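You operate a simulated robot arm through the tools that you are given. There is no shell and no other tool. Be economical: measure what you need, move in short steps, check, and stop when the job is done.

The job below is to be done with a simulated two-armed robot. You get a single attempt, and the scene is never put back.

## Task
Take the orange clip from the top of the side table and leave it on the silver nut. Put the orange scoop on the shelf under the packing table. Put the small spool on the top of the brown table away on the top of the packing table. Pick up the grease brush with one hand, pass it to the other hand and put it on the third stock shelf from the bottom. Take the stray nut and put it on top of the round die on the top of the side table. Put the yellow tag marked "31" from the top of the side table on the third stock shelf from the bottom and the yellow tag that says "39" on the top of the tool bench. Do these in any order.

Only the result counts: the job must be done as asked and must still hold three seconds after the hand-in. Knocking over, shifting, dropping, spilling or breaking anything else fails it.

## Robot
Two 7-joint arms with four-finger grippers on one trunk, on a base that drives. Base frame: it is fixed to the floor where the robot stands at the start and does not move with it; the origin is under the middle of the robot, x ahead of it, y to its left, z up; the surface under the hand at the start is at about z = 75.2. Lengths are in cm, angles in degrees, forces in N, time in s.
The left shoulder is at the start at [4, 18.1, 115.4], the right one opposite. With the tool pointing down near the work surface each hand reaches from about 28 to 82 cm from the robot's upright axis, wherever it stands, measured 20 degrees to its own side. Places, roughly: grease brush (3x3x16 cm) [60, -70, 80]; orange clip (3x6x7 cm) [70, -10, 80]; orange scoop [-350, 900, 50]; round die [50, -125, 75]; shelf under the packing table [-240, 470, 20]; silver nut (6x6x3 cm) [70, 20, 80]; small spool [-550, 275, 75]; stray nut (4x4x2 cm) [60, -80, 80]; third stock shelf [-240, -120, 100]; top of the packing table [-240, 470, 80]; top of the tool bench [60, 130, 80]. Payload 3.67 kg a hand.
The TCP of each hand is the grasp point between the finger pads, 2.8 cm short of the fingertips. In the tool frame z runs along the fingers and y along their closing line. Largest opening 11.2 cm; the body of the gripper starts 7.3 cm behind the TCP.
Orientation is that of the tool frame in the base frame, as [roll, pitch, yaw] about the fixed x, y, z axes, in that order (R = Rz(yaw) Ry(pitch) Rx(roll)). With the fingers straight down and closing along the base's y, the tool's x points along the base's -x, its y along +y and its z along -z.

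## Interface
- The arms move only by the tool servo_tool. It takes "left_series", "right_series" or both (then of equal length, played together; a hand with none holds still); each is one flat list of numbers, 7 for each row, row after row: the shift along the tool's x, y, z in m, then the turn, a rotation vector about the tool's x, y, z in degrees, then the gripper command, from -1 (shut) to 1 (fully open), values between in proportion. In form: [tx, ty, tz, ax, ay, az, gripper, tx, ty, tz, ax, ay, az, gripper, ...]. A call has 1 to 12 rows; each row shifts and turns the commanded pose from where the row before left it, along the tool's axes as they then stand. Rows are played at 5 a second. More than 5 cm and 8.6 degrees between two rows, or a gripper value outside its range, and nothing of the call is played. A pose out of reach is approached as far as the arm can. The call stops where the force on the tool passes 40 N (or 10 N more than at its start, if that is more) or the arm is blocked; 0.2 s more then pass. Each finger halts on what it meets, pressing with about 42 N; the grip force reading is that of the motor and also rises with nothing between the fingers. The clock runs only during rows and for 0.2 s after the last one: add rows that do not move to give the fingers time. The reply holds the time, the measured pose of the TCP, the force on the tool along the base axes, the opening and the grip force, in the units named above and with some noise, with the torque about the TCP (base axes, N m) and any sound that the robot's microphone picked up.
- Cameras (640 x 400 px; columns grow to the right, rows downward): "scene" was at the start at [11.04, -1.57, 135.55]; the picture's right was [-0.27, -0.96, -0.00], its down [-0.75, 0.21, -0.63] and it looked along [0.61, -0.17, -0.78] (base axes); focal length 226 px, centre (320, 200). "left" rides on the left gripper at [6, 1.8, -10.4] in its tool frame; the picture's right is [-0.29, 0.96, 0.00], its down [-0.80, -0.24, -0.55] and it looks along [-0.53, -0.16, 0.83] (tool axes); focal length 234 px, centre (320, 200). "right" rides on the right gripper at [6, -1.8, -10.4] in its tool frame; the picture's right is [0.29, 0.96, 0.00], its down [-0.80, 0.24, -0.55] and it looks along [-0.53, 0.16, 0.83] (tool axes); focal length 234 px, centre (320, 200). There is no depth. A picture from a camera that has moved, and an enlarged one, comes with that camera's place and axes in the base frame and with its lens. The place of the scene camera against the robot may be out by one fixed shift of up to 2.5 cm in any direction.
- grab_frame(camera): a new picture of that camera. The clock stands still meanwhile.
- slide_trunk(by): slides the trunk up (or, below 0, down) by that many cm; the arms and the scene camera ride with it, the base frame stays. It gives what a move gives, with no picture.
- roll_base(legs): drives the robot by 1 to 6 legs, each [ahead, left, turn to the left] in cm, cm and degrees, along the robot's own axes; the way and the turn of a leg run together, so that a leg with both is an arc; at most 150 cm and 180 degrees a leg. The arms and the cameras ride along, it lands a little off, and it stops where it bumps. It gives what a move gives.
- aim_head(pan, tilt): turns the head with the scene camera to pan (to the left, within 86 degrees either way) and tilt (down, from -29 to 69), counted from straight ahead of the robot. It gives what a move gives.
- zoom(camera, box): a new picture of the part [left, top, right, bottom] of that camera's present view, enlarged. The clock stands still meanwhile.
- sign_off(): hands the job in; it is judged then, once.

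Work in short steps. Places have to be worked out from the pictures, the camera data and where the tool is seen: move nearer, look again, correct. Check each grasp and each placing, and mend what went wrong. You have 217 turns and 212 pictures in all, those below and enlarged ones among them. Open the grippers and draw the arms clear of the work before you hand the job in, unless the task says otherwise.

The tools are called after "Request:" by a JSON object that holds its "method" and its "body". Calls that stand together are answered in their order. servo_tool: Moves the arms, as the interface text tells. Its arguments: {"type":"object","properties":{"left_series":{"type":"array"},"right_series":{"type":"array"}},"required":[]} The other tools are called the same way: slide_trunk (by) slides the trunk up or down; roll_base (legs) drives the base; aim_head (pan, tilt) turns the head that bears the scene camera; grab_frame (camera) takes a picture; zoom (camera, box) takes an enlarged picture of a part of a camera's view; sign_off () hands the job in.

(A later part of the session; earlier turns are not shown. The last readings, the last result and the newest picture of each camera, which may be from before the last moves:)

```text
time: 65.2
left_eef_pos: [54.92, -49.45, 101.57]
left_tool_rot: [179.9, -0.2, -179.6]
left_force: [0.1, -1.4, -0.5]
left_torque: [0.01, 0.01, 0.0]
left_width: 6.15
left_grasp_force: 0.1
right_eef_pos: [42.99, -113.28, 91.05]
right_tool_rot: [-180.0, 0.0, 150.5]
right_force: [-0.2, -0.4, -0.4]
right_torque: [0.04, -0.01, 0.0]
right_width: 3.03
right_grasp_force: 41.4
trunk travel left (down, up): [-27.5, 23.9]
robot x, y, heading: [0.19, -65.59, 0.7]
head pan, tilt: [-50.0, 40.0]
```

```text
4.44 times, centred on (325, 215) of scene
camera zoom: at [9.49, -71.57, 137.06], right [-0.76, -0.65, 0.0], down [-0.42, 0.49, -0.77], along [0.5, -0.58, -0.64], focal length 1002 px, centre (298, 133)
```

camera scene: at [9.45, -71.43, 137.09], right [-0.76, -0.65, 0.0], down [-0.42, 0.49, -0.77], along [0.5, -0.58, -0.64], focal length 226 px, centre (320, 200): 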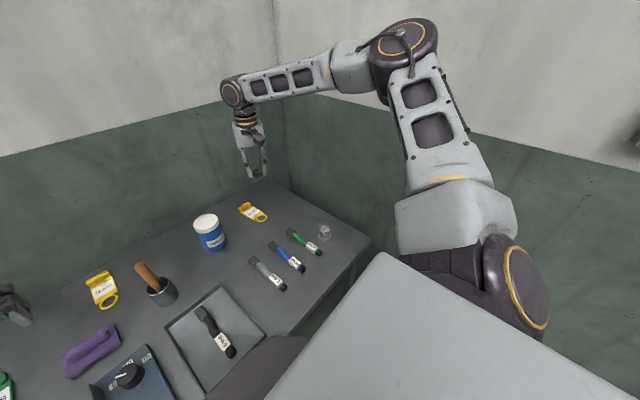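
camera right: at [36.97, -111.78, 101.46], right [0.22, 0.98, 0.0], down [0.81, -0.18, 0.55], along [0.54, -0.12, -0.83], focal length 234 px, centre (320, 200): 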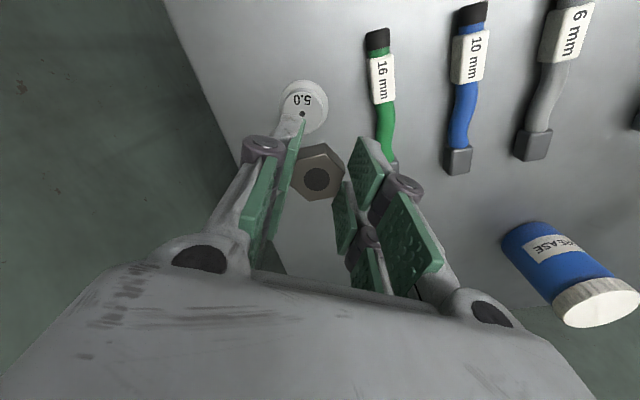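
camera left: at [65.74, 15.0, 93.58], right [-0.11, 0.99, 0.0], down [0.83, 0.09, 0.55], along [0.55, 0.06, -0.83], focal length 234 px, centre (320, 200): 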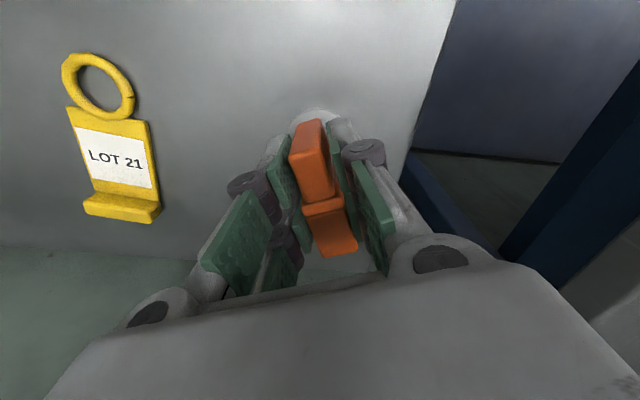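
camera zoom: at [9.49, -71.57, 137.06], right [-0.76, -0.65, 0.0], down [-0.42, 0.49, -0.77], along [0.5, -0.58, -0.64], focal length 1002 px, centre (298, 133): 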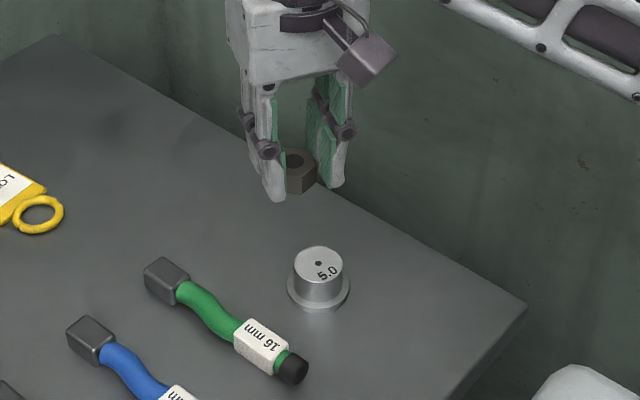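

Wrist view puts the die's centre at ≈[41.8,-114.5]. Shift and descend a bit, re-look.

Request:
{"method": "servo_tool", "body": {"right_series": [0.0044, -0.0164, 0, 0, 0, 0, -1, 0, 0, 0.03, 0, 0, 0, -1, 0, 0, 0, 0, 0, 0, -1]}}

Request:
{"method": "zoom", "body": {"camera": "right", "box": [240, 60, 400, 210]}}

Request:
{"method": "zoom", "body": {"camera": "scene", "box": [270, 170, 380, 260]}}

```text
time: 66.0
left_eef_pos: [54.79, -49.32, 101.63]
left_tool_rot: [180.0, 0.0, -179.6]
left_force: [0.8, 0.3, 0.8]
left_torque: [-0.01, -0.03, 0.0]
left_width: 6.17
left_grasp_force: 0.0
right_eef_pos: [41.83, -114.35, 88.04]
right_tool_rot: [179.9, 0.0, 150.5]
right_force: [0.1, 0.1, -1.5]
right_torque: [0.03, -0.03, 0.01]
right_width: 3.05
right_grasp_force: 41.7
trunk travel left (down, up): [-27.5, 23.9]
robot x, y, heading: [0.03, -65.53, 0.5]
head pan, tilt: [-50.0, 40.0]
```

```text
2.67 times, centred on (320, 135) of right
camera zoom: at [35.73, -112.8, 98.53], right [0.22, 0.98, 0.0], down [0.81, -0.18, 0.55], along [0.54, -0.12, -0.83], focal length 624 px, centre (320, 373)
```

zoom: 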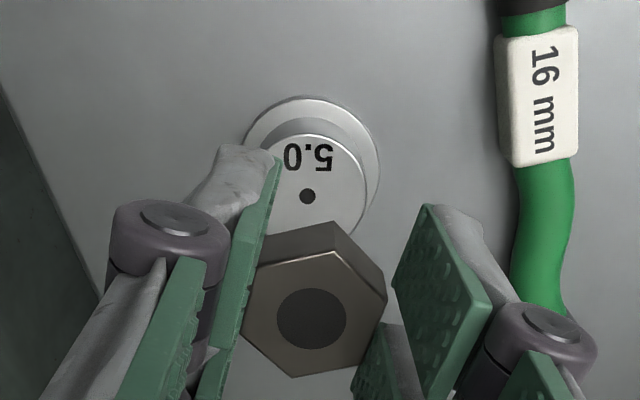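

```text
4.44 times, centred on (325, 215) of scene
camera zoom: at [9.41, -71.38, 137.1], right [-0.76, -0.65, 0.0], down [-0.42, 0.49, -0.77], along [0.5, -0.58, -0.64], focal length 1002 px, centre (298, 133)
```

zoom: 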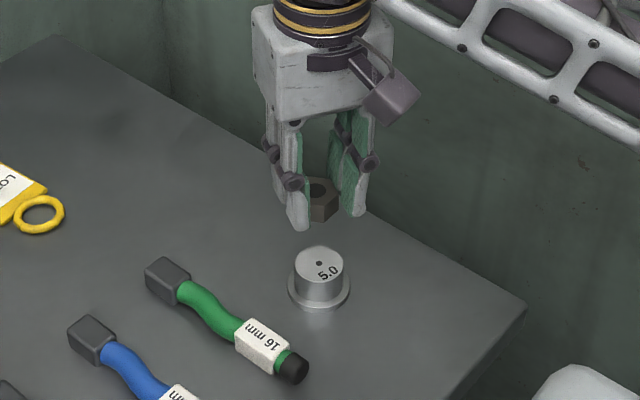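

Nut and die line up (nut centre offset accounted for). Descend to just above contact.

Request:
{"method": "servo_tool", "body": {"right_series": [0, 0, 0.025, 0, 0, 0, -1, 0, 0, 0.02, 0, 0, 0, -1, 0, 0, 0, 0, 0, 0, -1]}}

Request:
{"method": "zoom", "body": {"camera": "right", "box": [240, 60, 400, 210]}}

Request:
{"method": "zoom", "body": {"camera": "scene", "box": [295, 190, 365, 250]}}

```text
time: 66.8
left_eef_pos: [54.99, -49.27, 101.69]
left_tool_rot: [-180.0, 0.0, -179.5]
left_force: [-0.2, 0.0, 0.2]
left_torque: [0.04, 0.0, 0.0]
left_width: 6.17
left_grasp_force: 0.1
right_eef_pos: [41.72, -114.22, 83.56]
right_tool_rot: [179.9, 0.0, 150.5]
right_force: [-0.1, 0.0, -0.5]
right_torque: [0.01, 0.01, -0.01]
right_width: 3.03
right_grasp_force: 42.4
trunk travel left (down, up): [-27.5, 23.9]
robot x, y, heading: [0.07, -65.77, 0.2]
head pan, tilt: [-50.0, 40.0]
```

```text
2.67 times, centred on (320, 135) of right
camera zoom: at [35.7, -112.81, 94.05], right [0.22, 0.98, 0.0], down [0.81, -0.18, 0.55], along [0.54, -0.12, -0.83], focal length 624 px, centre (320, 373)
```

zoom: 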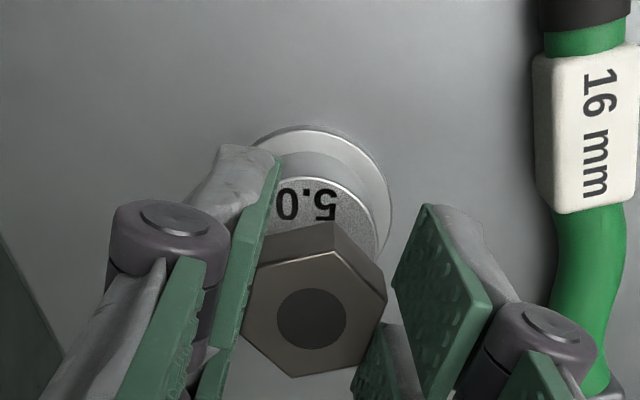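

```text
6.67 times, centred on (330, 220) of scene
camera zoom: at [9.44, -71.39, 137.09], right [-0.76, -0.65, 0.0], down [-0.42, 0.49, -0.77], along [0.5, -0.58, -0.64], focal length 1503 px, centre (253, 67)
```

zoom: 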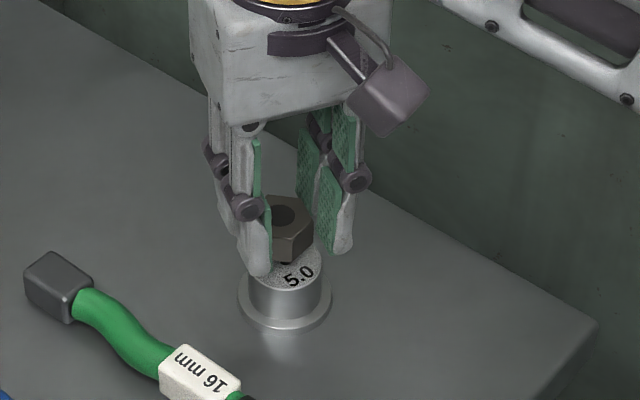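

Good alignment. Lower gently until contact.

Request:
{"method": "servo_tool", "body": {"right_series": [0, 0, 0.005, 0, 0, 0, -1, 0, 0, 0.004, 0, 0, 0, -1, 0, 0, 0.002, 0, 0, 0, -1, 0, 0, 0, 0, 0, 0, -1]}}

```text
time: 67.8
left_eef_pos: [54.93, -49.28, 101.79]
left_tool_rot: [-180.0, 0.0, -179.5]
left_force: [0.6, 0.3, 0.1]
left_torque: [-0.01, -0.03, -0.01]
left_width: 6.15
left_grasp_force: 0.1
right_eef_pos: [41.74, -114.15, 82.5]
right_tool_rot: [180.0, -0.2, 150.5]
right_force: [-0.6, 0.3, -1.4]
right_torque: [-0.02, -0.01, 0.0]
right_width: 3.04
right_grasp_force: 42.6
trunk travel left (down, up): [-27.5, 23.9]
robot x, y, heading: [0.33, -65.97, 0.2]
head pan, tilt: [-50.0, 40.0]
```

Request:
{"method": "servo_tool", "body": {"right_series": [0, 0, 0.003, 0, 0, 0, -1, 0, 0, 0.002, 0, 0, 0, -1, 0, 0, 0, 0, 0, 0, -1]}}

Request:
{"method": "zoom", "body": {"camera": "scene", "box": [295, 190, 365, 250]}}

```text
time: 68.6
left_eef_pos: [54.98, -49.34, 101.78]
left_tool_rot: [179.9, 0.0, -179.5]
left_force: [2.1, 0.1, 0.1]
left_torque: [-0.04, 0.03, 0.01]
left_width: 6.17
left_grasp_force: 0.0
right_eef_pos: [41.77, -114.11, 82.02]
right_tool_rot: [-179.9, 0.1, 150.5]
right_force: [0.6, 0.5, 4.1]
right_torque: [0.01, -0.03, 0.01]
right_width: 3.03
right_grasp_force: 41.8
trunk travel left (down, up): [-27.5, 23.9]
robot x, y, heading: [0.01, -65.69, 0.5]
head pan, tilt: [-50.0, 40.0]
```

```text
6.67 times, centred on (330, 220) of scene
camera zoom: at [9.41, -71.38, 137.1], right [-0.76, -0.65, 0.0], down [-0.42, 0.49, -0.77], along [0.5, -0.58, -0.64], focal length 1503 px, centre (253, 67)
```

zoom: 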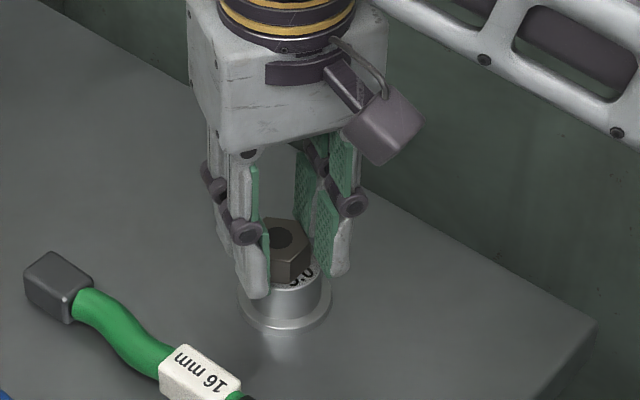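

Touching at 4 N and centred. Open and rise.

Request:
{"method": "servo_tool", "body": {"right_series": [0, 0, 0, 0, 0, 0, -0.2, 0, 0, 0, 0, 0, 0, 0, 0, 0, 0, 0, 0, 0, 0, 0, 0, -0.03, 0, 0, 0, 0, 0, 0, -0.045, 0, 0, 0, 0, 0, 0, -0.045, 0, 0, 0, 0, 0, 0, -0.045, 0, 0, 0, 0]}}

Request:
{"method": "zoom", "body": {"camera": "scene", "box": [295, 190, 365, 250]}}

Request:
{"method": "grab_frame", "body": {"camera": "right"}}

```text
time: 70.2
left_eef_pos: [54.85, -49.15, 101.73]
left_tool_rot: [-179.9, 0.0, -179.4]
left_force: [0.3, 0.6, 0.0]
left_torque: [0.0, 0.0, -0.04]
left_width: 6.16
left_grasp_force: 0.0
right_eef_pos: [41.69, -113.83, 98.63]
right_tool_rot: [-180.0, 0.1, 150.6]
right_force: [-0.8, 0.4, -0.3]
right_torque: [0.01, 0.0, -0.03]
right_width: 5.61
right_grasp_force: 0.1
trunk travel left (down, up): [-27.5, 23.9]
robot x, y, heading: [0.14, -65.35, 0.3]
head pan, tilt: [-50.0, 40.0]
```

```text
6.67 times, centred on (330, 220) of scene
camera zoom: at [9.42, -71.32, 137.1], right [-0.76, -0.65, 0.0], down [-0.42, 0.49, -0.77], along [0.5, -0.58, -0.64], focal length 1503 px, centre (253, 67)
```

zoom: 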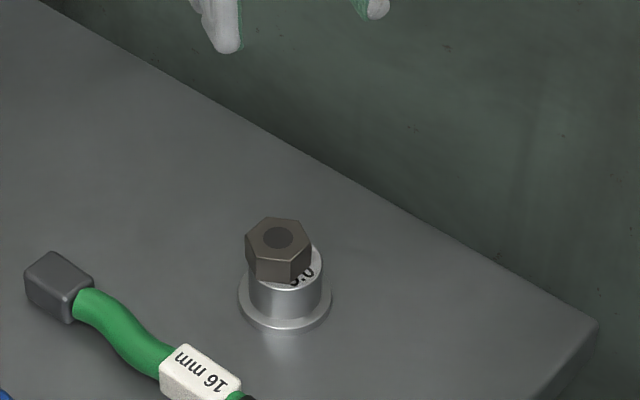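

```text
142 pictures are left
camera right: at [35.66, -112.37, 109.09], right [0.22, 0.98, 0.0], down [0.81, -0.18, 0.55], along [0.54, -0.12, -0.83], focal length 234 px, centre (320, 200)
```

right: 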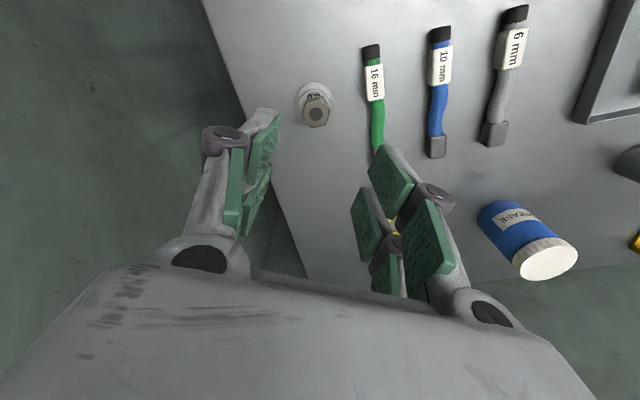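

Stray nut sits on the die. Next the LOT 39 tag (≈[70,-105], long axis along x): square the right hand to yaw 180 and move above it.

Request:
{"method": "servo_tool", "body": {"right_series": [0, 0, 0, 0, 0, -7.3, 0, 0, 0, 0, 0, 0, -7.3, 0, 0, 0, 0, 0, 0, -7.3, 0, 0, 0, 0, 0, 0, -7.3, 0, -0.038, 0.0126, 0, 0, 0, 0, 0, -0.038, 0.0126, 0, 0, 0, 0, 0, -0.038, 0.0126, 0, 0, 0, 0, 0, -0.038, 0.0126, 0, 0, 0, 0, 0, -0.038, 0.0126, 0, 0, 0, 0, 0, -0.038, 0.0126, 0, 0, 0, 0, 0, -0.038, 0.0126, 0, 0, 0, 0, 0]}}

Request:
{"method": "servo_tool", "body": {"right_series": [0, 0, 0.04, 0, 0, 0, 0, 0, 0, 0.04, 0, 0, 0, 0]}}

Request:
{"method": "grab_frame", "body": {"camera": "right"}}

Request:
{"method": "zoom", "body": {"camera": "scene", "box": [200, 170, 310, 260]}}

```text
time: 72.6
left_eef_pos: [55.21, -49.28, 101.51]
left_tool_rot: [179.9, -0.1, -179.5]
left_force: [0.5, 0.4, -0.1]
left_torque: [-0.02, -0.02, -0.01]
left_width: 6.17
left_grasp_force: 0.0
right_eef_pos: [68.38, -105.2, 98.46]
right_tool_rot: [-180.0, -0.1, 179.7]
right_force: [0.4, -0.3, -0.7]
right_torque: [0.02, 0.03, -0.02]
right_width: 5.6
right_grasp_force: 0.1
trunk travel left (down, up): [-27.5, 23.9]
robot x, y, heading: [-0.01, -65.37, 0.2]
head pan, tilt: [-50.0, 40.0]
```

```text
time: 73.2
left_eef_pos: [55.01, -49.28, 101.7]
left_tool_rot: [180.0, -0.1, -179.4]
left_force: [-0.9, -0.8, -0.6]
left_torque: [0.0, 0.02, -0.01]
left_width: 6.16
left_grasp_force: 0.1
right_eef_pos: [68.57, -105.41, 90.65]
right_tool_rot: [-180.0, 0.0, 179.5]
right_force: [0.2, 0.7, 0.4]
right_torque: [0.01, 0.02, 0.0]
right_width: 5.6
right_grasp_force: 0.0
trunk travel left (down, up): [-27.5, 23.9]
robot x, y, heading: [0.25, -65.48, 0.2]
head pan, tilt: [-50.0, 40.0]
```

```text
141 pictures are left
camera right: at [62.53, -107.1, 100.99], right [-0.28, 0.96, 0.0], down [0.8, 0.23, 0.55], along [0.53, 0.16, -0.83], focal length 234 px, centre (320, 200)
```

right: 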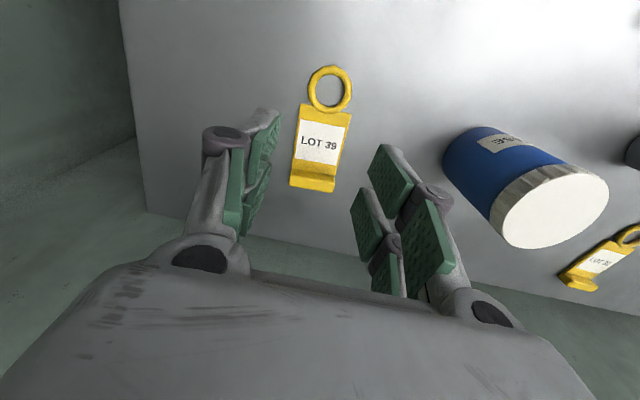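

```text
4.44 times, centred on (255, 215) of scene
camera zoom: at [9.49, -71.43, 137.09], right [-0.76, -0.65, 0.0], down [-0.42, 0.49, -0.77], along [0.5, -0.58, -0.64], focal length 1002 px, centre (609, 133)
```

zoom: 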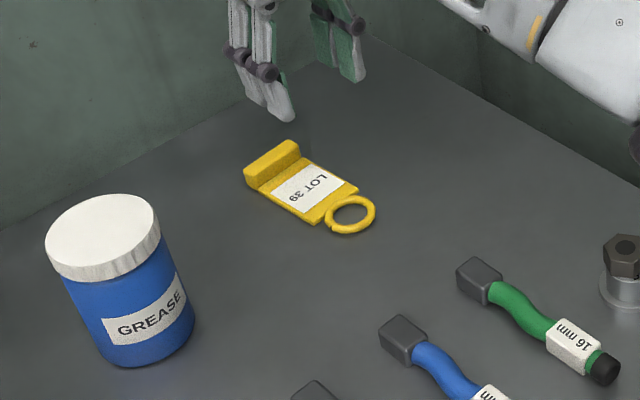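

The tag's lip (best grip) is at ≈[76.2,-104], slightly beyond reach. Look down to see how much room the base has before the table.

Request:
{"method": "aim_head", "body": {"pan": -10, "tilt": 69}}

Request:
{"method": "grab_frame", "body": {"camera": "scene"}}

```text
time: 74.2
left_eef_pos: [54.88, -49.3, 101.7]
left_tool_rot: [-180.0, 0.0, -179.5]
left_force: [-0.8, 0.0, -0.5]
left_torque: [-0.03, -0.01, -0.01]
left_width: 6.16
left_grasp_force: 0.0
right_eef_pos: [68.52, -105.37, 90.62]
right_tool_rot: [180.0, 0.0, 179.8]
right_force: [0.2, -0.5, 0.1]
right_torque: [0.0, -0.02, -0.04]
right_width: 5.6
right_grasp_force: 0.0
trunk travel left (down, up): [-27.5, 23.9]
robot x, y, heading: [0.34, -65.63, 0.2]
head pan, tilt: [-10.0, 68.8]
```

```text
139 pictures are left
camera scene: at [9.44, -65.86, 133.48], right [-0.17, -0.99, 0.0], down [-0.92, 0.16, -0.36], along [0.36, -0.06, -0.93], focal length 226 px, centre (320, 200)
```

scene: 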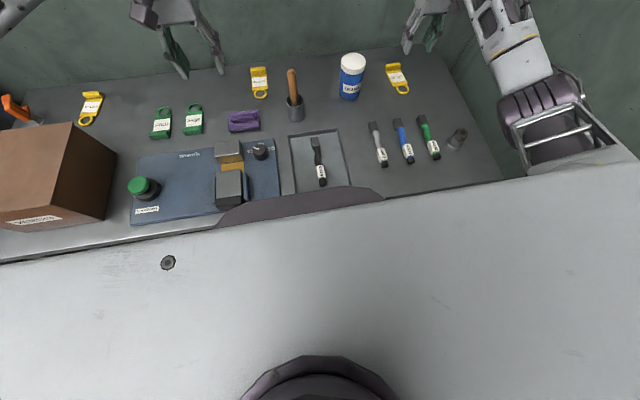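

Earlier readings show the arm reaches ~95 cm, so the lip is reachable without moving the base. Move over the lip with a wider opening, yaw +6, and descend partway.

Request:
{"method": "servo_tool", "body": {"right_series": [-0.0355, 0.007, 0, 0, 0, 0, 0.6, -0.0355, 0.007, 0, 0, 0, 0, 0.6, 0, 0, 0.03, 0, 0, -6, 0.6, 0, 0, 0.03, 0, 0, 0, 0.6, 0, 0, 0, 0, 0, 0, 0.6]}}

Request:
{"method": "grab_frame", "body": {"camera": "right"}}

Request:
{"method": "zoom", "body": {"camera": "scene", "box": [360, 20, 460, 110]}}

```text
time: 75.4
left_eef_pos: [54.91, -49.37, 101.76]
left_tool_rot: [180.0, -0.1, -179.5]
left_force: [-0.1, -0.6, -0.2]
left_torque: [0.0, -0.01, 0.01]
left_width: 6.16
left_grasp_force: 0.1
right_eef_pos: [75.61, -104.03, 84.47]
right_tool_rot: [-179.9, 0.1, -174.3]
right_force: [-0.2, 0.6, 0.1]
right_torque: [0.03, 0.02, -0.01]
right_width: 8.96
right_grasp_force: 0.1
trunk travel left (down, up): [-27.5, 23.9]
robot x, y, heading: [0.09, -65.63, 0.5]
head pan, tilt: [-10.0, 68.8]
```

```text
138 pictures are left
camera right: at [69.86, -106.46, 94.89], right [-0.38, 0.92, 0.0], down [0.77, 0.32, 0.55], along [0.51, 0.21, -0.83], focal length 234 px, centre (320, 200)
```

right: 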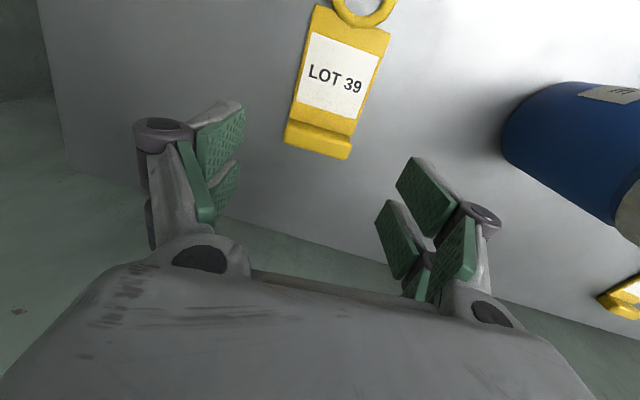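

```text
4.44 times, centred on (410, 65) of scene
camera zoom: at [9.39, -65.86, 133.49], right [-0.17, -0.99, 0.0], down [-0.92, 0.15, -0.36], along [0.36, -0.06, -0.93], focal length 1002 px, centre (-80, 800)
```

zoom: 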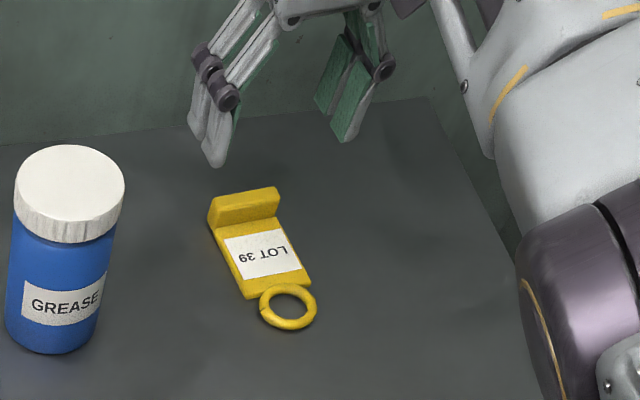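

Aligned with the lip (≈[75.9,-104.2], ~5.5 cm wide). Descend and grip.

Request:
{"method": "servo_tool", "body": {"right_series": [-0.002, -0.0015, 0.03, 0, 0, 0, 0.6, 0, 0, 0.03, 0, 0, 0, 0.6, 0, 0, 0, 0, 0, 0, 0.6, 0, 0, 0, 0, 0, 0, -1, 0, 0, 0, 0, 0, 0, -1, 0, 0, 0, 0, 0, 0, -1, 0, 0, 0, 0, 0, 0, -1]}}

Request:
{"method": "grab_frame", "body": {"camera": "right"}}

```text
time: 77.0
left_eef_pos: [54.88, -49.31, 101.72]
left_tool_rot: [-180.0, 0.0, -179.5]
left_force: [-0.2, -0.9, 0.1]
left_torque: [-0.02, -0.02, -0.02]
left_width: 6.16
left_grasp_force: 0.1
right_eef_pos: [75.79, -104.32, 78.67]
right_tool_rot: [180.0, 0.0, -174.3]
right_force: [0.0, -0.6, 0.1]
right_torque: [0.01, -0.02, 0.0]
right_width: 5.39
right_grasp_force: 42.0
trunk travel left (down, up): [-27.5, 23.9]
robot x, y, heading: [0.13, -65.46, 0.3]
head pan, tilt: [-10.0, 68.8]
```

```text
136 pictures are left
camera right: at [69.98, -106.69, 89.02], right [-0.38, 0.92, 0.0], down [0.77, 0.32, 0.55], along [0.51, 0.21, -0.83], focal length 234 px, centre (320, 200)
```

right: 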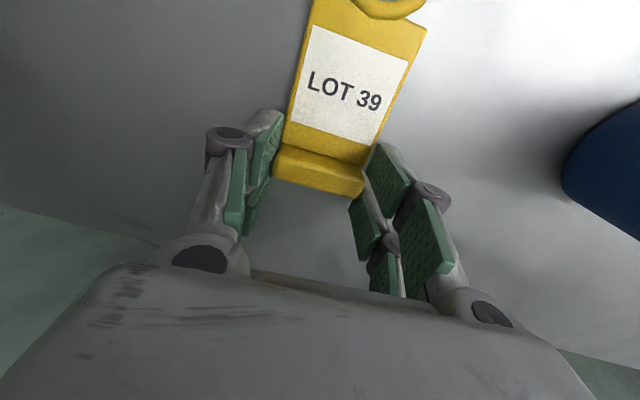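

Tag held (5.4 cm). Lift and retract it, and look left for the route to the tool bench.

Request:
{"method": "servo_tool", "body": {"right_series": [0, 0, -0.03, 0, 0, 0, -1, 0, 0, -0.045, 0, 0, 0, -1, 0, 0, -0.045, 0, 0, 0, -1, 0, 0, -0.045, 0, 0, 0, -1, 0, 0, -0.045, 0, 0, 0, -1, 0, 0, -0.045, 0, 0, 0, -1, 0.045, 0.01, 0, 0, 0, 0, -1, 0.045, 0.01, 0, 0, 0, 0, -1, 0.045, 0.01, 0, 0, 0, 0, -1, 0.045, 0.01, 0, 0, 0, 0, -1, 0.045, 0.01, 0, 0, 0, 0, -1]}}

Request:
{"method": "aim_head", "body": {"pan": 70, "tilt": 25}}

Request:
{"method": "grab_frame", "body": {"camera": "scene"}}

Request:
{"method": "grab_frame", "body": {"camera": "right"}}

```text
time: 79.4
left_eef_pos: [54.91, -49.35, 101.55]
left_tool_rot: [180.0, 0.0, -179.6]
left_force: [0.5, -0.2, -0.1]
left_torque: [0.0, -0.01, -0.01]
left_width: 6.16
left_grasp_force: 0.1
right_eef_pos: [75.54, -104.17, 103.96]
right_tool_rot: [-179.9, 0.0, -174.3]
right_force: [0.2, -0.4, -0.5]
right_torque: [0.01, 0.0, 0.0]
right_width: 5.36
right_grasp_force: 42.4
right hand out of reach, approached as far as the arm can: row 7, 8, 9, 10, 11
trunk travel left (down, up): [-27.5, 23.9]
robot x, y, heading: [0.26, -65.37, 0.5]
head pan, tilt: [-10.0, 68.8]
```

```text
time: 81.0
left_eef_pos: [55.07, -49.34, 101.66]
left_tool_rot: [179.9, 0.0, -179.6]
left_force: [-0.3, 0.5, 0.5]
left_torque: [0.02, 0.02, 0.0]
left_width: 6.16
left_grasp_force: 0.0
right_eef_pos: [75.71, -104.26, 103.95]
right_tool_rot: [-180.0, 0.1, -174.3]
right_force: [-0.2, 0.0, 0.2]
right_torque: [-0.02, -0.03, -0.05]
right_width: 5.38
right_grasp_force: 42.2
trunk travel left (down, up): [-27.5, 23.9]
robot x, y, heading: [0.24, -65.51, 0.4]
head pan, tilt: [70.0, 25.0]
```

```text
135 pictures are left
camera scene: at [7.03, -56.24, 139.42], right [0.94, -0.34, 0.0], down [-0.14, -0.4, -0.91], along [0.3, 0.85, -0.42], focal length 226 px, centre (320, 200)
```

scene: 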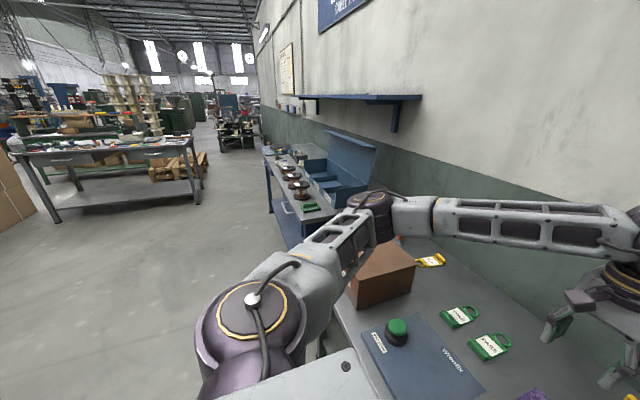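

```text
134 pictures are left
camera right: at [70.06, -106.57, 114.35], right [-0.38, 0.92, 0.0], down [0.77, 0.32, 0.55], along [0.51, 0.21, -0.83], focal length 234 px, centre (320, 200)
```

right: 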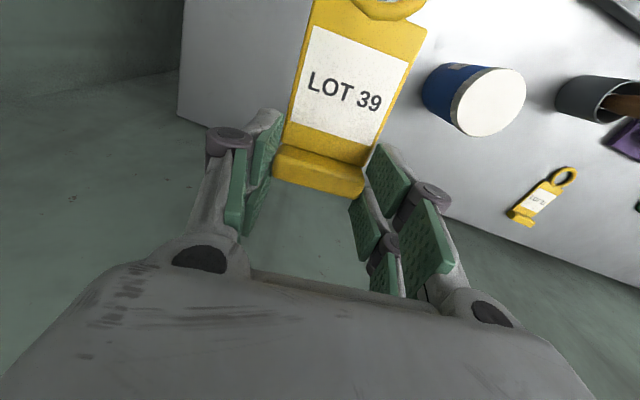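

Floor to the left is clear, the bench front edge is at the same x≈27 as the table. The right arm's retraction was refused at that height; try retracting again in a smaller move, slightly lower.

Request:
{"method": "servo_tool", "body": {"right_series": [0, 0.02, 0.02, 0, 0, 0, -1, 0.02, 0.02, 0.02, 0, 0, 0, -1, 0.03, 0.02, 0, 0, 0, 0, -1, 0.03, 0.02, 0, 0, 0, 0, -1]}}

```text
time: 82.0
left_eef_pos: [54.91, -49.31, 101.71]
left_tool_rot: [-180.0, 0.1, -179.5]
left_force: [0.1, -0.2, 0.0]
left_torque: [0.02, -0.02, -0.01]
left_width: 6.16
left_grasp_force: 0.1
right_eef_pos: [66.85, -97.25, 99.92]
right_tool_rot: [179.9, 0.1, -174.4]
right_force: [-0.4, 0.0, -0.3]
right_torque: [0.0, -0.01, 0.01]
right_width: 5.36
right_grasp_force: 42.0
trunk travel left (down, up): [-27.5, 23.9]
robot x, y, heading: [0.27, -65.73, 0.9]
head pan, tilt: [70.0, 25.0]
```

Works. Retract both hands closer and higher before driving left.

Request:
{"method": "servo_tool", "body": {"right_series": [0.04, 0.005, -0.01, 0, 0, 0, -1, 0.04, 0.005, -0.01, 0, 0, 0, -1, 0.04, 0.005, -0.01, 0, 0, 3, -1, 0.04, 0.005, -0.01, 0, 0, 2.5, -1, 0.04, 0.005, -0.01, 0, 0, 0, -1], "left_series": [0.035, 0, -0.025, 0, 0, 0, 0.1, 0.035, 0, -0.025, 0, 0, 0, 0.1, 0.035, 0, -0.025, 0, 0, 0, 0.1, 0.035, 0, -0.025, 0, 0, 0, 0.1, 0, 0, 0, 0, 0, 0, 0.1]}}

Request:
{"method": "roll_base", "body": {"legs": [[-3, 60, 0], [0, 60, 0]]}}

Request:
{"method": "aim_head", "body": {"pan": 0, "tilt": 45}}

Request:
{"method": "grab_frame", "body": {"camera": "scene"}}

```text
time: 83.2
left_eef_pos: [40.84, -49.23, 111.8]
left_tool_rot: [-180.0, -0.1, -179.4]
left_force: [0.2, -0.3, 0.1]
left_torque: [-0.03, -0.01, 0.0]
left_width: 6.16
left_grasp_force: 0.0
right_eef_pos: [47.0, -95.91, 104.98]
right_tool_rot: [-180.0, 0.1, -179.8]
right_force: [-0.1, 0.9, 0.2]
right_torque: [0.02, -0.02, 0.03]
right_width: 5.39
right_grasp_force: 42.0
trunk travel left (down, up): [-27.5, 23.9]
robot x, y, heading: [0.41, -65.24, 0.5]
head pan, tilt: [70.0, 25.0]
```

```text
time: 89.7
left_eef_pos: [38.07, 70.47, 111.79]
left_tool_rot: [180.0, 0.0, 179.6]
left_force: [0.0, -0.2, -1.3]
left_torque: [-0.02, -0.02, -0.01]
left_width: 6.16
left_grasp_force: 0.0
right_eef_pos: [43.72, 23.77, 104.91]
right_tool_rot: [-180.0, 0.0, 179.3]
right_force: [0.3, -0.6, -1.0]
right_torque: [-0.03, 0.0, -0.02]
right_width: 5.37
right_grasp_force: 42.0
trunk travel left (down, up): [-27.5, 23.9]
robot x, y, heading: [-2.67, 54.63, -0.4]
head pan, tilt: [70.0, 25.0]
```

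```text
time: 91.1
left_eef_pos: [38.07, 70.39, 111.67]
left_tool_rot: [179.9, 0.0, 179.6]
left_force: [-0.1, 0.1, -0.8]
left_torque: [0.02, 0.0, 0.03]
left_width: 6.16
left_grasp_force: 0.1
right_eef_pos: [43.62, 23.76, 104.88]
right_tool_rot: [180.0, 0.0, 179.5]
right_force: [0.4, 0.4, 0.4]
right_torque: [0.0, -0.01, 0.0]
right_width: 5.35
right_grasp_force: 42.2
trunk travel left (down, up): [-27.5, 23.9]
robot x, y, heading: [-2.45, 54.49, -0.3]
head pan, tilt: [0.0, 45.0]
```

```text
133 pictures are left
camera scene: at [9.06, 55.22, 136.37], right [0.0, -1.0, 0.0], down [-0.71, 0.0, -0.71], along [0.71, 0.0, -0.71], focal length 226 px, centre (320, 200)
```

scene: 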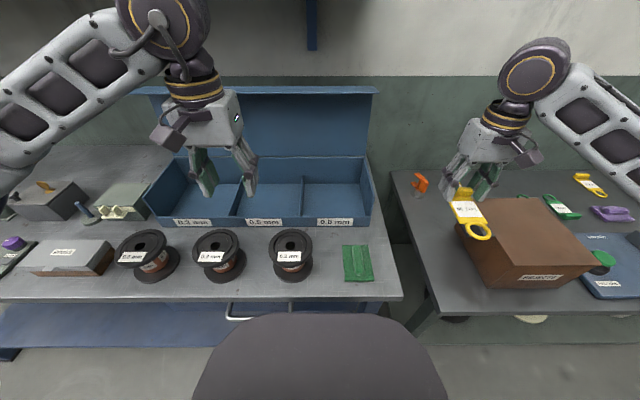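

Free slot on the bench: between the right-most spool and the green cloth, around y≈53, x 43–56. Carry the tag there at height and look with the wrist camera.

Request:
{"method": "servo_tool", "body": {"right_series": [-0.0143, 0.042, 0, 0, 0, 0, -1, -0.0143, 0.042, 0, 0, 0, 0, -1, -0.0143, 0.042, 0, 0, 0, 0, -1, -0.0143, 0.042, 0, 0, 0, 0, -1, -0.0143, 0.042, 0, 0, 0, 0, -1, -0.0143, 0.042, 0, 0, 0, 0, -1, -0.0143, 0.042, 0, 0, 0, 0, -1, 0, 0, 0.03, 0, 0, 0, -1]}}

Request:
{"method": "grab_frame", "body": {"camera": "right"}}

Request:
{"method": "grab_frame", "body": {"camera": "scene"}}

```text
time: 92.9
left_eef_pos: [38.05, 70.37, 111.79]
left_tool_rot: [-180.0, -0.1, 179.7]
left_force: [-0.5, -0.5, 0.2]
left_torque: [-0.01, -0.01, -0.02]
left_width: 6.19
left_grasp_force: 0.0
right_eef_pos: [53.92, 52.86, 102.0]
right_tool_rot: [180.0, 0.0, 179.5]
right_force: [0.4, 0.6, 0.1]
right_torque: [0.05, 0.0, -0.02]
right_width: 5.36
right_grasp_force: 42.0
trunk travel left (down, up): [-27.5, 23.9]
robot x, y, heading: [-2.63, 55.17, -0.4]
head pan, tilt: [0.0, 45.0]
```

```text
132 pictures are left
camera right: at [47.92, 51.13, 112.41], right [-0.28, 0.96, 0.0], down [0.8, 0.23, 0.55], along [0.53, 0.16, -0.83], focal length 234 px, centre (320, 200)
```

right: 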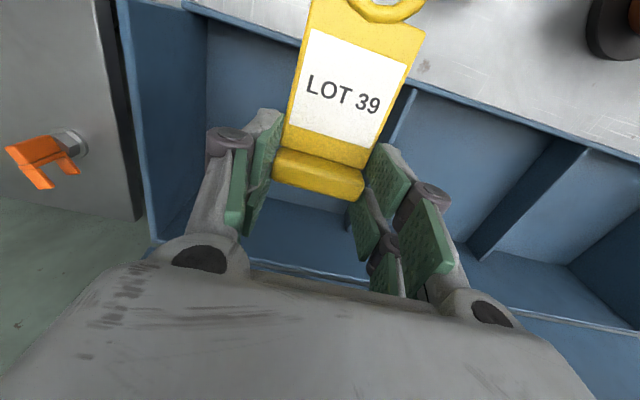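

```text
131 pictures are left
camera scene: at [9.11, 55.07, 136.36], right [-0.01, -1.0, 0.0], down [-0.71, 0.0, -0.71], along [0.71, 0.0, -0.71], focal length 226 px, centre (320, 200)
```

scene: 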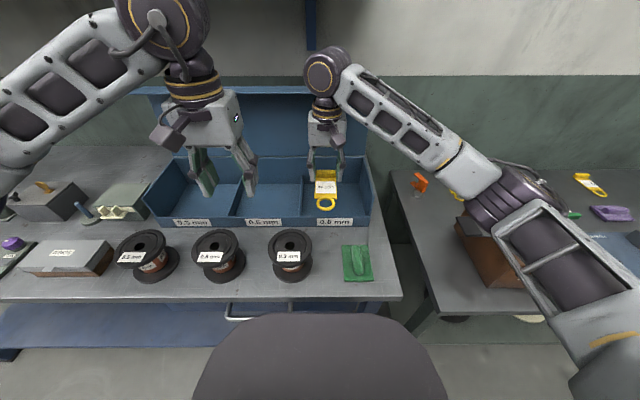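

The wrist view shows the bin front at x≈48 and hence a bench surface near z≈85, not 75. Back the hand up to measure the gap properly from above.

Request:
{"method": "servo_tool", "body": {"right_series": [0.045, 0, -0.01, 0, 0, 0, -1, 0.045, 0, -0.01, 0, 0, 0, -1, 0.045, 0, -0.01, 0, 0, 0, -1, 0.045, 0, 0, 0, 0, 0, -1]}}

Request:
{"method": "grab_frame", "body": {"camera": "right"}}

```text
time: 93.9
left_eef_pos: [37.95, 70.35, 111.79]
left_tool_rot: [-180.0, 0.0, 179.8]
left_force: [0.7, 0.4, -0.6]
left_torque: [-0.02, 0.0, 0.0]
left_width: 6.18
left_grasp_force: 0.0
right_eef_pos: [35.84, 53.03, 104.98]
right_tool_rot: [-180.0, 0.1, 179.4]
right_force: [0.6, 0.7, 0.3]
right_torque: [0.01, -0.04, -0.01]
right_width: 5.35
right_grasp_force: 41.8
trunk travel left (down, up): [-27.5, 23.9]
robot x, y, heading: [-3.14, 54.62, -0.3]
head pan, tilt: [0.0, 45.0]
```

```text
130 pictures are left
camera right: at [29.84, 51.38, 115.41], right [-0.28, 0.96, 0.0], down [0.8, 0.23, 0.55], along [0.53, 0.15, -0.83], focal length 234 px, centre (320, 200)
```

right: 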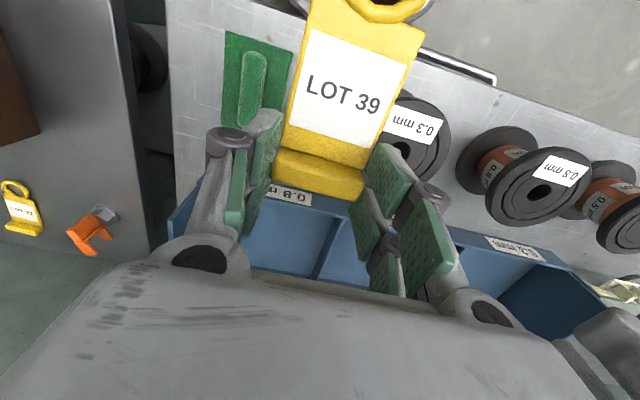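

Cloth edge at y≈48.4, spool edge ≈57: centre y≈52.8. Move to x≈44.8 and descend to z≈93, then check clearance.

Request:
{"method": "servo_tool", "body": {"right_series": [-0.045, -0.002, 0, 0, 0, 0, -1, -0.045, 0, 0, 0, 0, 0, -1, 0, 0, 0.04, 0, 0, 0, -1, 0, 0, 0.04, 0, 0, 0, -1, 0, 0, 0.03, 0, 0, 0, -1, 0, 0, 0, 0, 0, 0, -1]}}

Request:
{"method": "grab_frame", "body": {"camera": "right"}}

Request:
{"method": "zoom", "body": {"camera": "scene", "box": [250, 160, 410, 310]}}

```text
time: 95.3
left_eef_pos: [38.0, 70.47, 111.73]
left_tool_rot: [-180.0, 0.0, 179.7]
left_force: [-0.2, -0.4, 0.8]
left_torque: [0.02, -0.01, 0.01]
left_width: 6.17
left_grasp_force: 0.1
right_eef_pos: [44.75, 52.63, 93.83]
right_tool_rot: [-180.0, 0.0, 179.4]
right_force: [0.4, -0.1, -0.6]
right_torque: [-0.03, -0.02, 0.04]
right_width: 5.39
right_grasp_force: 42.2
trunk travel left (down, up): [-27.5, 23.9]
robot x, y, heading: [-2.63, 54.55, -0.1]
head pan, tilt: [0.0, 45.0]
```

```text
129 pictures are left
camera right: at [38.87, 51.0, 104.28], right [-0.28, 0.96, 0.0], down [0.8, 0.23, 0.55], along [0.53, 0.15, -0.83], focal length 234 px, centre (320, 200)
```

right: 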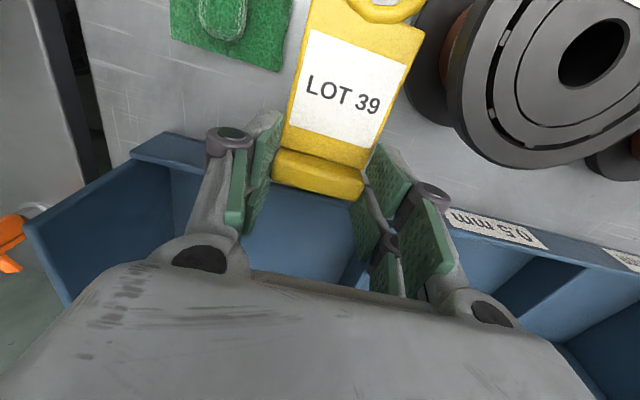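

```text
2.67 times, centred on (330, 235) of scene
camera zoom: at [9.05, 55.24, 136.37], right [0.0, -1.0, 0.0], down [-0.71, 0.0, -0.71], along [0.71, 0.0, -0.71], focal length 601 px, centre (293, 107)
```

zoom: 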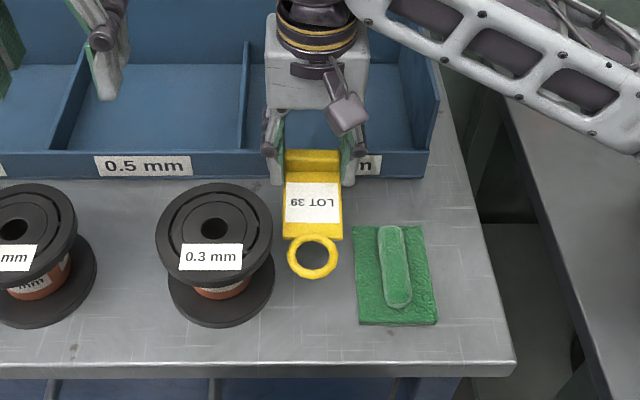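

Slot is clear with ~1.3 cm margins. Shift 0.3 cm to −y and lower in steps looking for contact.

Request:
{"method": "servo_tool", "body": {"right_series": [0.005, -0.003, 0.02, 0, 0, 0, -1, 0, 0, 0.015, 0, 0, 0, -1, 0, 0, 0.01, 0, 0, 0, -1, 0, 0, 0.01, 0, 0, 0, -1, 0, 0, 0, 0, 0, 0, -1]}}

Request:
{"method": "zoom", "body": {"camera": "scene", "box": [250, 160, 410, 310]}}

```text
time: 96.5
left_eef_pos: [38.06, 70.45, 111.73]
left_tool_rot: [-180.0, 0.0, 179.7]
left_force: [0.5, 0.2, 0.6]
left_torque: [0.06, -0.01, 0.0]
left_width: 6.16
left_grasp_force: 0.1
right_eef_pos: [44.36, 52.63, 88.43]
right_tool_rot: [-180.0, 0.0, 179.3]
right_force: [1.1, 0.1, 9.4]
right_torque: [-0.08, 1.02, -0.01]
right_width: 5.37
right_grasp_force: 41.9
trunk travel left (down, up): [-27.5, 23.9]
robot x, y, heading: [-2.87, 54.6, -0.3]
head pan, tilt: [0.0, 45.0]
```

```text
2.67 times, centred on (330, 235) of scene
camera zoom: at [9.03, 55.24, 136.38], right [0.0, -1.0, 0.0], down [-0.71, 0.0, -0.71], along [0.71, 0.0, -0.71], focal length 601 px, centre (293, 107)
```

zoom: 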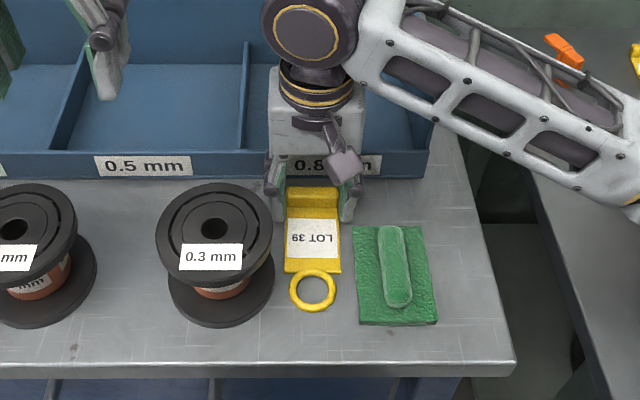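

The ring end touches (bench z≈85). Lower 0.2 cm more, open just enough to release, and rise.

Request:
{"method": "servo_tool", "body": {"right_series": [0, 0, 0.002, 0, 0, 0, -1, 0, 0, 0, 0, 0, 0, 0.07, 0, 0, 0, 0, 0, 0, 0.07, 0, 0, -0.01, 0, 0, 0, 0.07, 0, 0, -0.03, 0, 0, 0, 0.07, 0, 0, -0.045, 0, 0, 0, 0.07, 0, 0, -0.045, 0, 0, 0, 0.07, 0, 0, -0.03, 0, 0, 0, 0.07]}}

Request:
{"method": "zoom", "body": {"camera": "scene", "box": [250, 160, 410, 310]}}

```text
time: 98.3
left_eef_pos: [38.02, 70.41, 111.73]
left_tool_rot: [-179.9, 0.0, 179.7]
left_force: [-0.1, 0.4, 0.0]
left_torque: [0.0, 0.02, 0.0]
left_width: 6.17
left_grasp_force: 0.0
right_eef_pos: [44.35, 52.75, 104.23]
right_tool_rot: [-179.9, 0.0, 179.4]
right_force: [0.7, 0.0, -0.1]
right_torque: [-0.01, -0.01, 0.02]
right_width: 6.03
right_grasp_force: 0.1
trunk travel left (down, up): [-27.5, 23.9]
robot x, y, heading: [-2.78, 54.84, -0.6]
head pan, tilt: [0.0, 45.0]
```

```text
2.67 times, centred on (330, 235) of scene
camera zoom: at [9.03, 55.26, 136.37], right [0.0, -1.0, 0.0], down [-0.71, 0.0, -0.71], along [0.71, 0.0, -0.71], focal length 601 px, centre (293, 107)
```

zoom: 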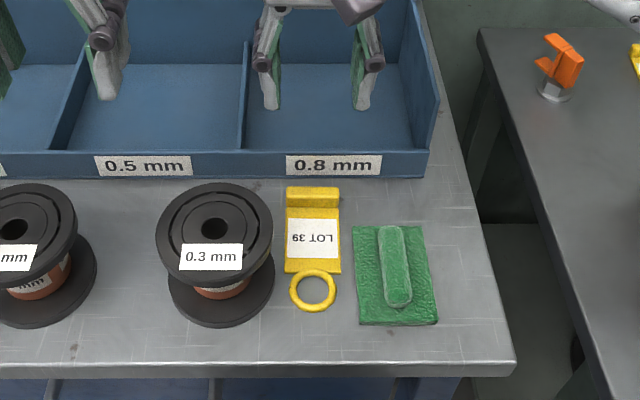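

Tag 39 is placed. Drive back to the side table around y≈-47 for the brush and tag 31.

Request:
{"method": "roll_base", "body": {"legs": [[0, -50, 0], [3, -52, 0]]}}

Request:
{"method": "aim_head", "body": {"pan": -15, "tilt": 45}}

Request:
{"method": "grab_frame", "body": {"camera": "scene"}}

```text
time: 104.0
left_eef_pos: [40.68, -30.61, 111.84]
left_tool_rot: [179.9, 0.0, -179.9]
left_force: [-0.5, 0.1, -0.3]
left_torque: [-0.04, 0.01, 0.0]
left_width: 6.17
left_grasp_force: 0.1
right_eef_pos: [47.23, -48.31, 104.33]
right_tool_rot: [179.9, 0.0, 179.6]
right_force: [0.2, -0.2, -0.4]
right_torque: [0.04, -0.01, -0.04]
right_width: 6.0
right_grasp_force: 0.2
trunk travel left (down, up): [-27.5, 23.9]
robot x, y, heading: [0.02, -46.11, 0.0]
head pan, tilt: [0.0, 45.0]
```

```text
time: 104.8
left_eef_pos: [40.68, -30.45, 111.75]
left_tool_rot: [-179.9, 0.0, -180.0]
left_force: [0.5, 0.1, 1.1]
left_torque: [0.02, 0.04, -0.02]
left_width: 6.16
left_grasp_force: 0.1
right_eef_pos: [47.18, -48.28, 104.24]
right_tool_rot: [180.0, -0.1, 179.8]
right_force: [-0.6, -0.1, 0.1]
right_torque: [0.0, -0.01, 0.01]
right_width: 6.0
right_grasp_force: 0.1
trunk travel left (down, up): [-27.5, 23.9]
robot x, y, heading: [-0.27, -46.4, 0.1]
head pan, tilt: [-15.0, 45.0]
```

```text
125 pictures are left
camera scene: at [11.44, -47.87, 136.37], right [-0.26, -0.97, 0.0], down [-0.68, 0.18, -0.71], along [0.68, -0.18, -0.71], focal length 226 px, centre (320, 200)
```

scene: 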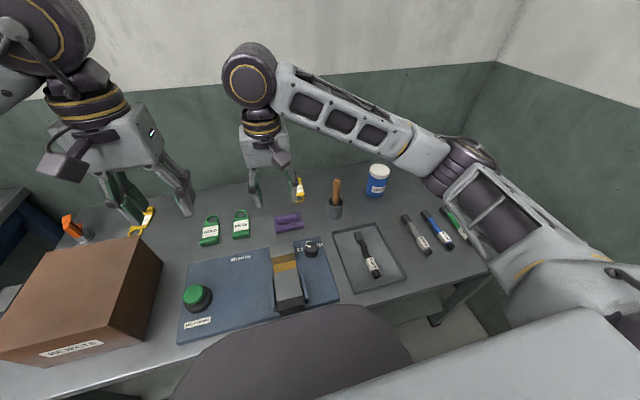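

Move the right hand above the brush, then rotate so the fingers close along x.

Request:
{"method": "servo_tool", "body": {"right_series": [-0.0238, -0.032, 0, 0, 0, 0, 0, -0.0238, -0.032, 0, 0, 0, 0, 0, -0.0238, -0.032, 0, 0, 0, 0, 0, -0.0238, -0.032, 0, 0, 0, 0, 0, -0.0238, -0.032, 0, 0, 0, 0, 0, -0.0238, -0.032, 0, 0, 0, 0, 0]}}

Request:
{"method": "grab_frame", "body": {"camera": "right"}}

Request:
{"method": "servo_tool", "body": {"right_series": [0, 0, 0, 0, 0, -8.2, 0, 0, 0, 0, 0, 0, -8.2, 0, 0, 0, 0, 0, 0, -8.2, 0, 0, 0, 0, 0, 0, -8.2, 0, 0, 0, 0, 0, 0, -8.2, 0, 0, 0, 0, 0, 0, -8.2, 0, 0, 0, 0, 0, 0, -8.2, 0, 0, 0, 0, 0, 0, -8.2, 0, 0, 0, 0, 0, 0, -8.2, 0, 0, 0, 0, 0, 0, -8.2, 0, 0, 0, 0, 0, 0, -8.0, 0]}}

Request:
{"method": "grab_frame", "body": {"camera": "right"}}

```text
time: 106.2
left_eef_pos: [40.74, -30.51, 111.73]
left_tool_rot: [-180.0, -0.1, 179.9]
left_force: [0.0, -0.4, 0.3]
left_torque: [0.02, 0.0, -0.01]
left_width: 6.13
left_grasp_force: 0.0
right_eef_pos: [61.25, -67.58, 104.39]
right_tool_rot: [-180.0, 0.0, 179.7]
right_force: [0.2, -0.9, 0.6]
right_torque: [0.0, 0.02, 0.0]
right_width: 5.57
right_grasp_force: 0.1
trunk travel left (down, up): [-27.5, 23.9]
robot x, y, heading: [-0.24, -46.53, 0.2]
head pan, tilt: [-15.0, 45.0]
```

```text
124 pictures are left
camera right: at [55.34, -69.37, 114.78], right [-0.28, 0.96, 0.0], down [0.8, 0.24, 0.55], along [0.53, 0.16, -0.83], focal length 234 px, centre (320, 200)
```

right: 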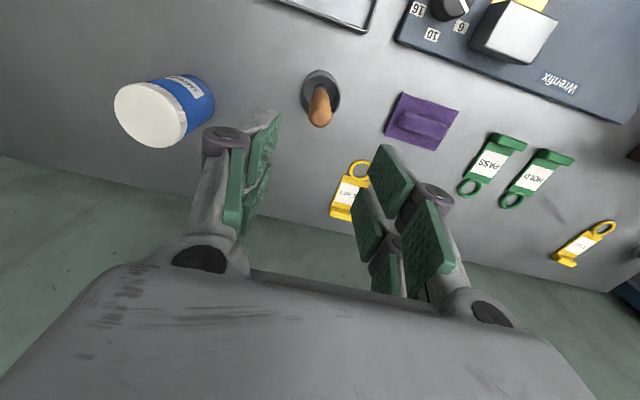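

```text
time: 108.6
left_eef_pos: [40.65, -30.52, 111.83]
left_tool_rot: [-180.0, 0.0, 179.9]
left_force: [0.1, -0.1, -0.4]
left_torque: [0.02, 0.0, 0.0]
left_width: 6.17
left_grasp_force: 0.1
right_eef_pos: [61.33, -67.55, 104.22]
right_tool_rot: [179.9, 0.0, -90.2]
right_force: [-0.4, -0.7, -0.5]
right_torque: [-0.01, -0.03, -0.03]
right_width: 5.6
right_grasp_force: 0.1
trunk travel left (down, up): [-27.5, 23.9]
robot x, y, heading: [-0.04, -46.43, -0.2]
head pan, tilt: [-15.0, 45.0]
```

```text
123 pictures are left
camera right: at [63.18, -73.46, 114.71], right [-0.96, -0.29, 0.0], down [-0.24, 0.8, 0.55], along [-0.16, 0.53, -0.83], focal length 234 px, centre (320, 200)
```

right: 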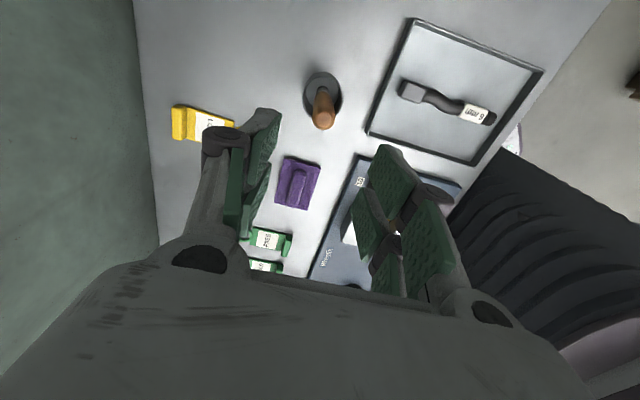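

Handle tip at ≈[61.1,-67.8,91.8], nearly vertical. Descend over it to z≈88.5 and grip.

Request:
{"method": "servo_tool", "body": {"right_series": [0.0035, 0.005, 0.02, 0, 0, 0, 0, 0, 0, 0.045, 0, 0, 0, 0, 0, 0, 0.045, 0, 0, 0, 0, 0, 0, 0.045, 0, 0, 0, 0, 0, 0, 0, 0, 0, 0, 0, 0, 0, 0, 0, 0, 0, -1, 0, 0, 0, 0, 0, 0, -1, 0, 0, 0, 0, 0, 0, -1, 0, 0, 0, 0, 0, 0, -1]}}

Request:
{"method": "grab_frame", "body": {"camera": "right"}}

Request:
{"method": "zoom", "body": {"camera": "scene", "box": [270, 120, 400, 230]}}

```text
time: 110.6
left_eef_pos: [40.66, -30.47, 111.71]
left_tool_rot: [-179.9, 0.0, 179.9]
left_force: [0.1, -0.2, 0.6]
left_torque: [0.0, 0.04, -0.02]
left_width: 6.14
left_grasp_force: 0.0
right_eef_pos: [60.87, -67.85, 88.68]
right_tool_rot: [-180.0, 0.1, -90.3]
right_force: [-0.2, -0.6, -0.5]
right_torque: [-0.01, 0.02, 0.01]
right_width: 1.99
right_grasp_force: 41.5
trunk travel left (down, up): [-27.5, 23.9]
robot x, y, heading: [-0.06, -46.34, 0.1]
head pan, tilt: [-15.0, 45.0]
```

```text
122 pictures are left
camera right: at [62.66, -73.8, 99.07], right [-0.96, -0.28, 0.0], down [-0.24, 0.8, 0.55], along [-0.16, 0.53, -0.83], focal length 234 px, centre (320, 200)
```

right: 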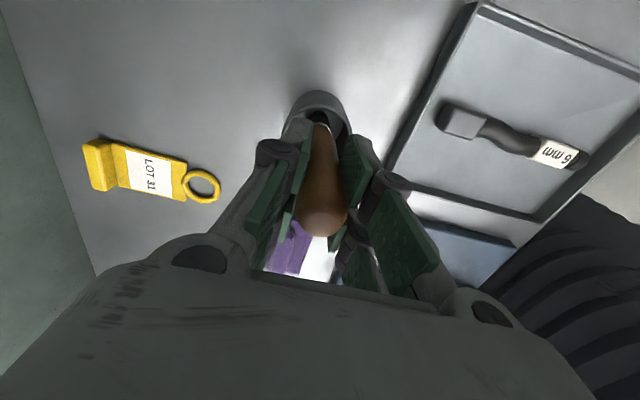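

```text
3.64 times, centred on (335, 175) of scene
camera zoom: at [11.45, -47.9, 136.36], right [-0.26, -0.97, 0.0], down [-0.68, 0.18, -0.71], along [0.68, -0.18, -0.71], focal length 820 px, centre (266, 291)
```

zoom: 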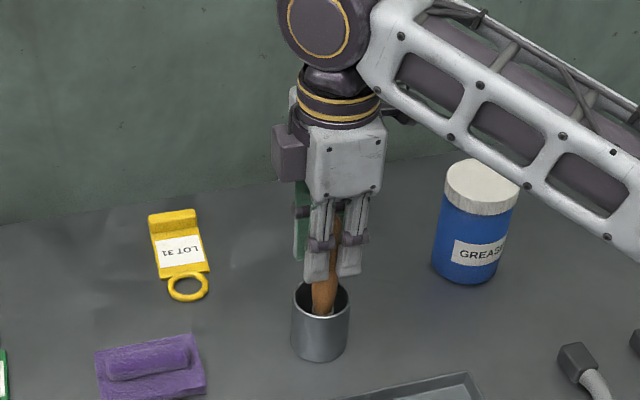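

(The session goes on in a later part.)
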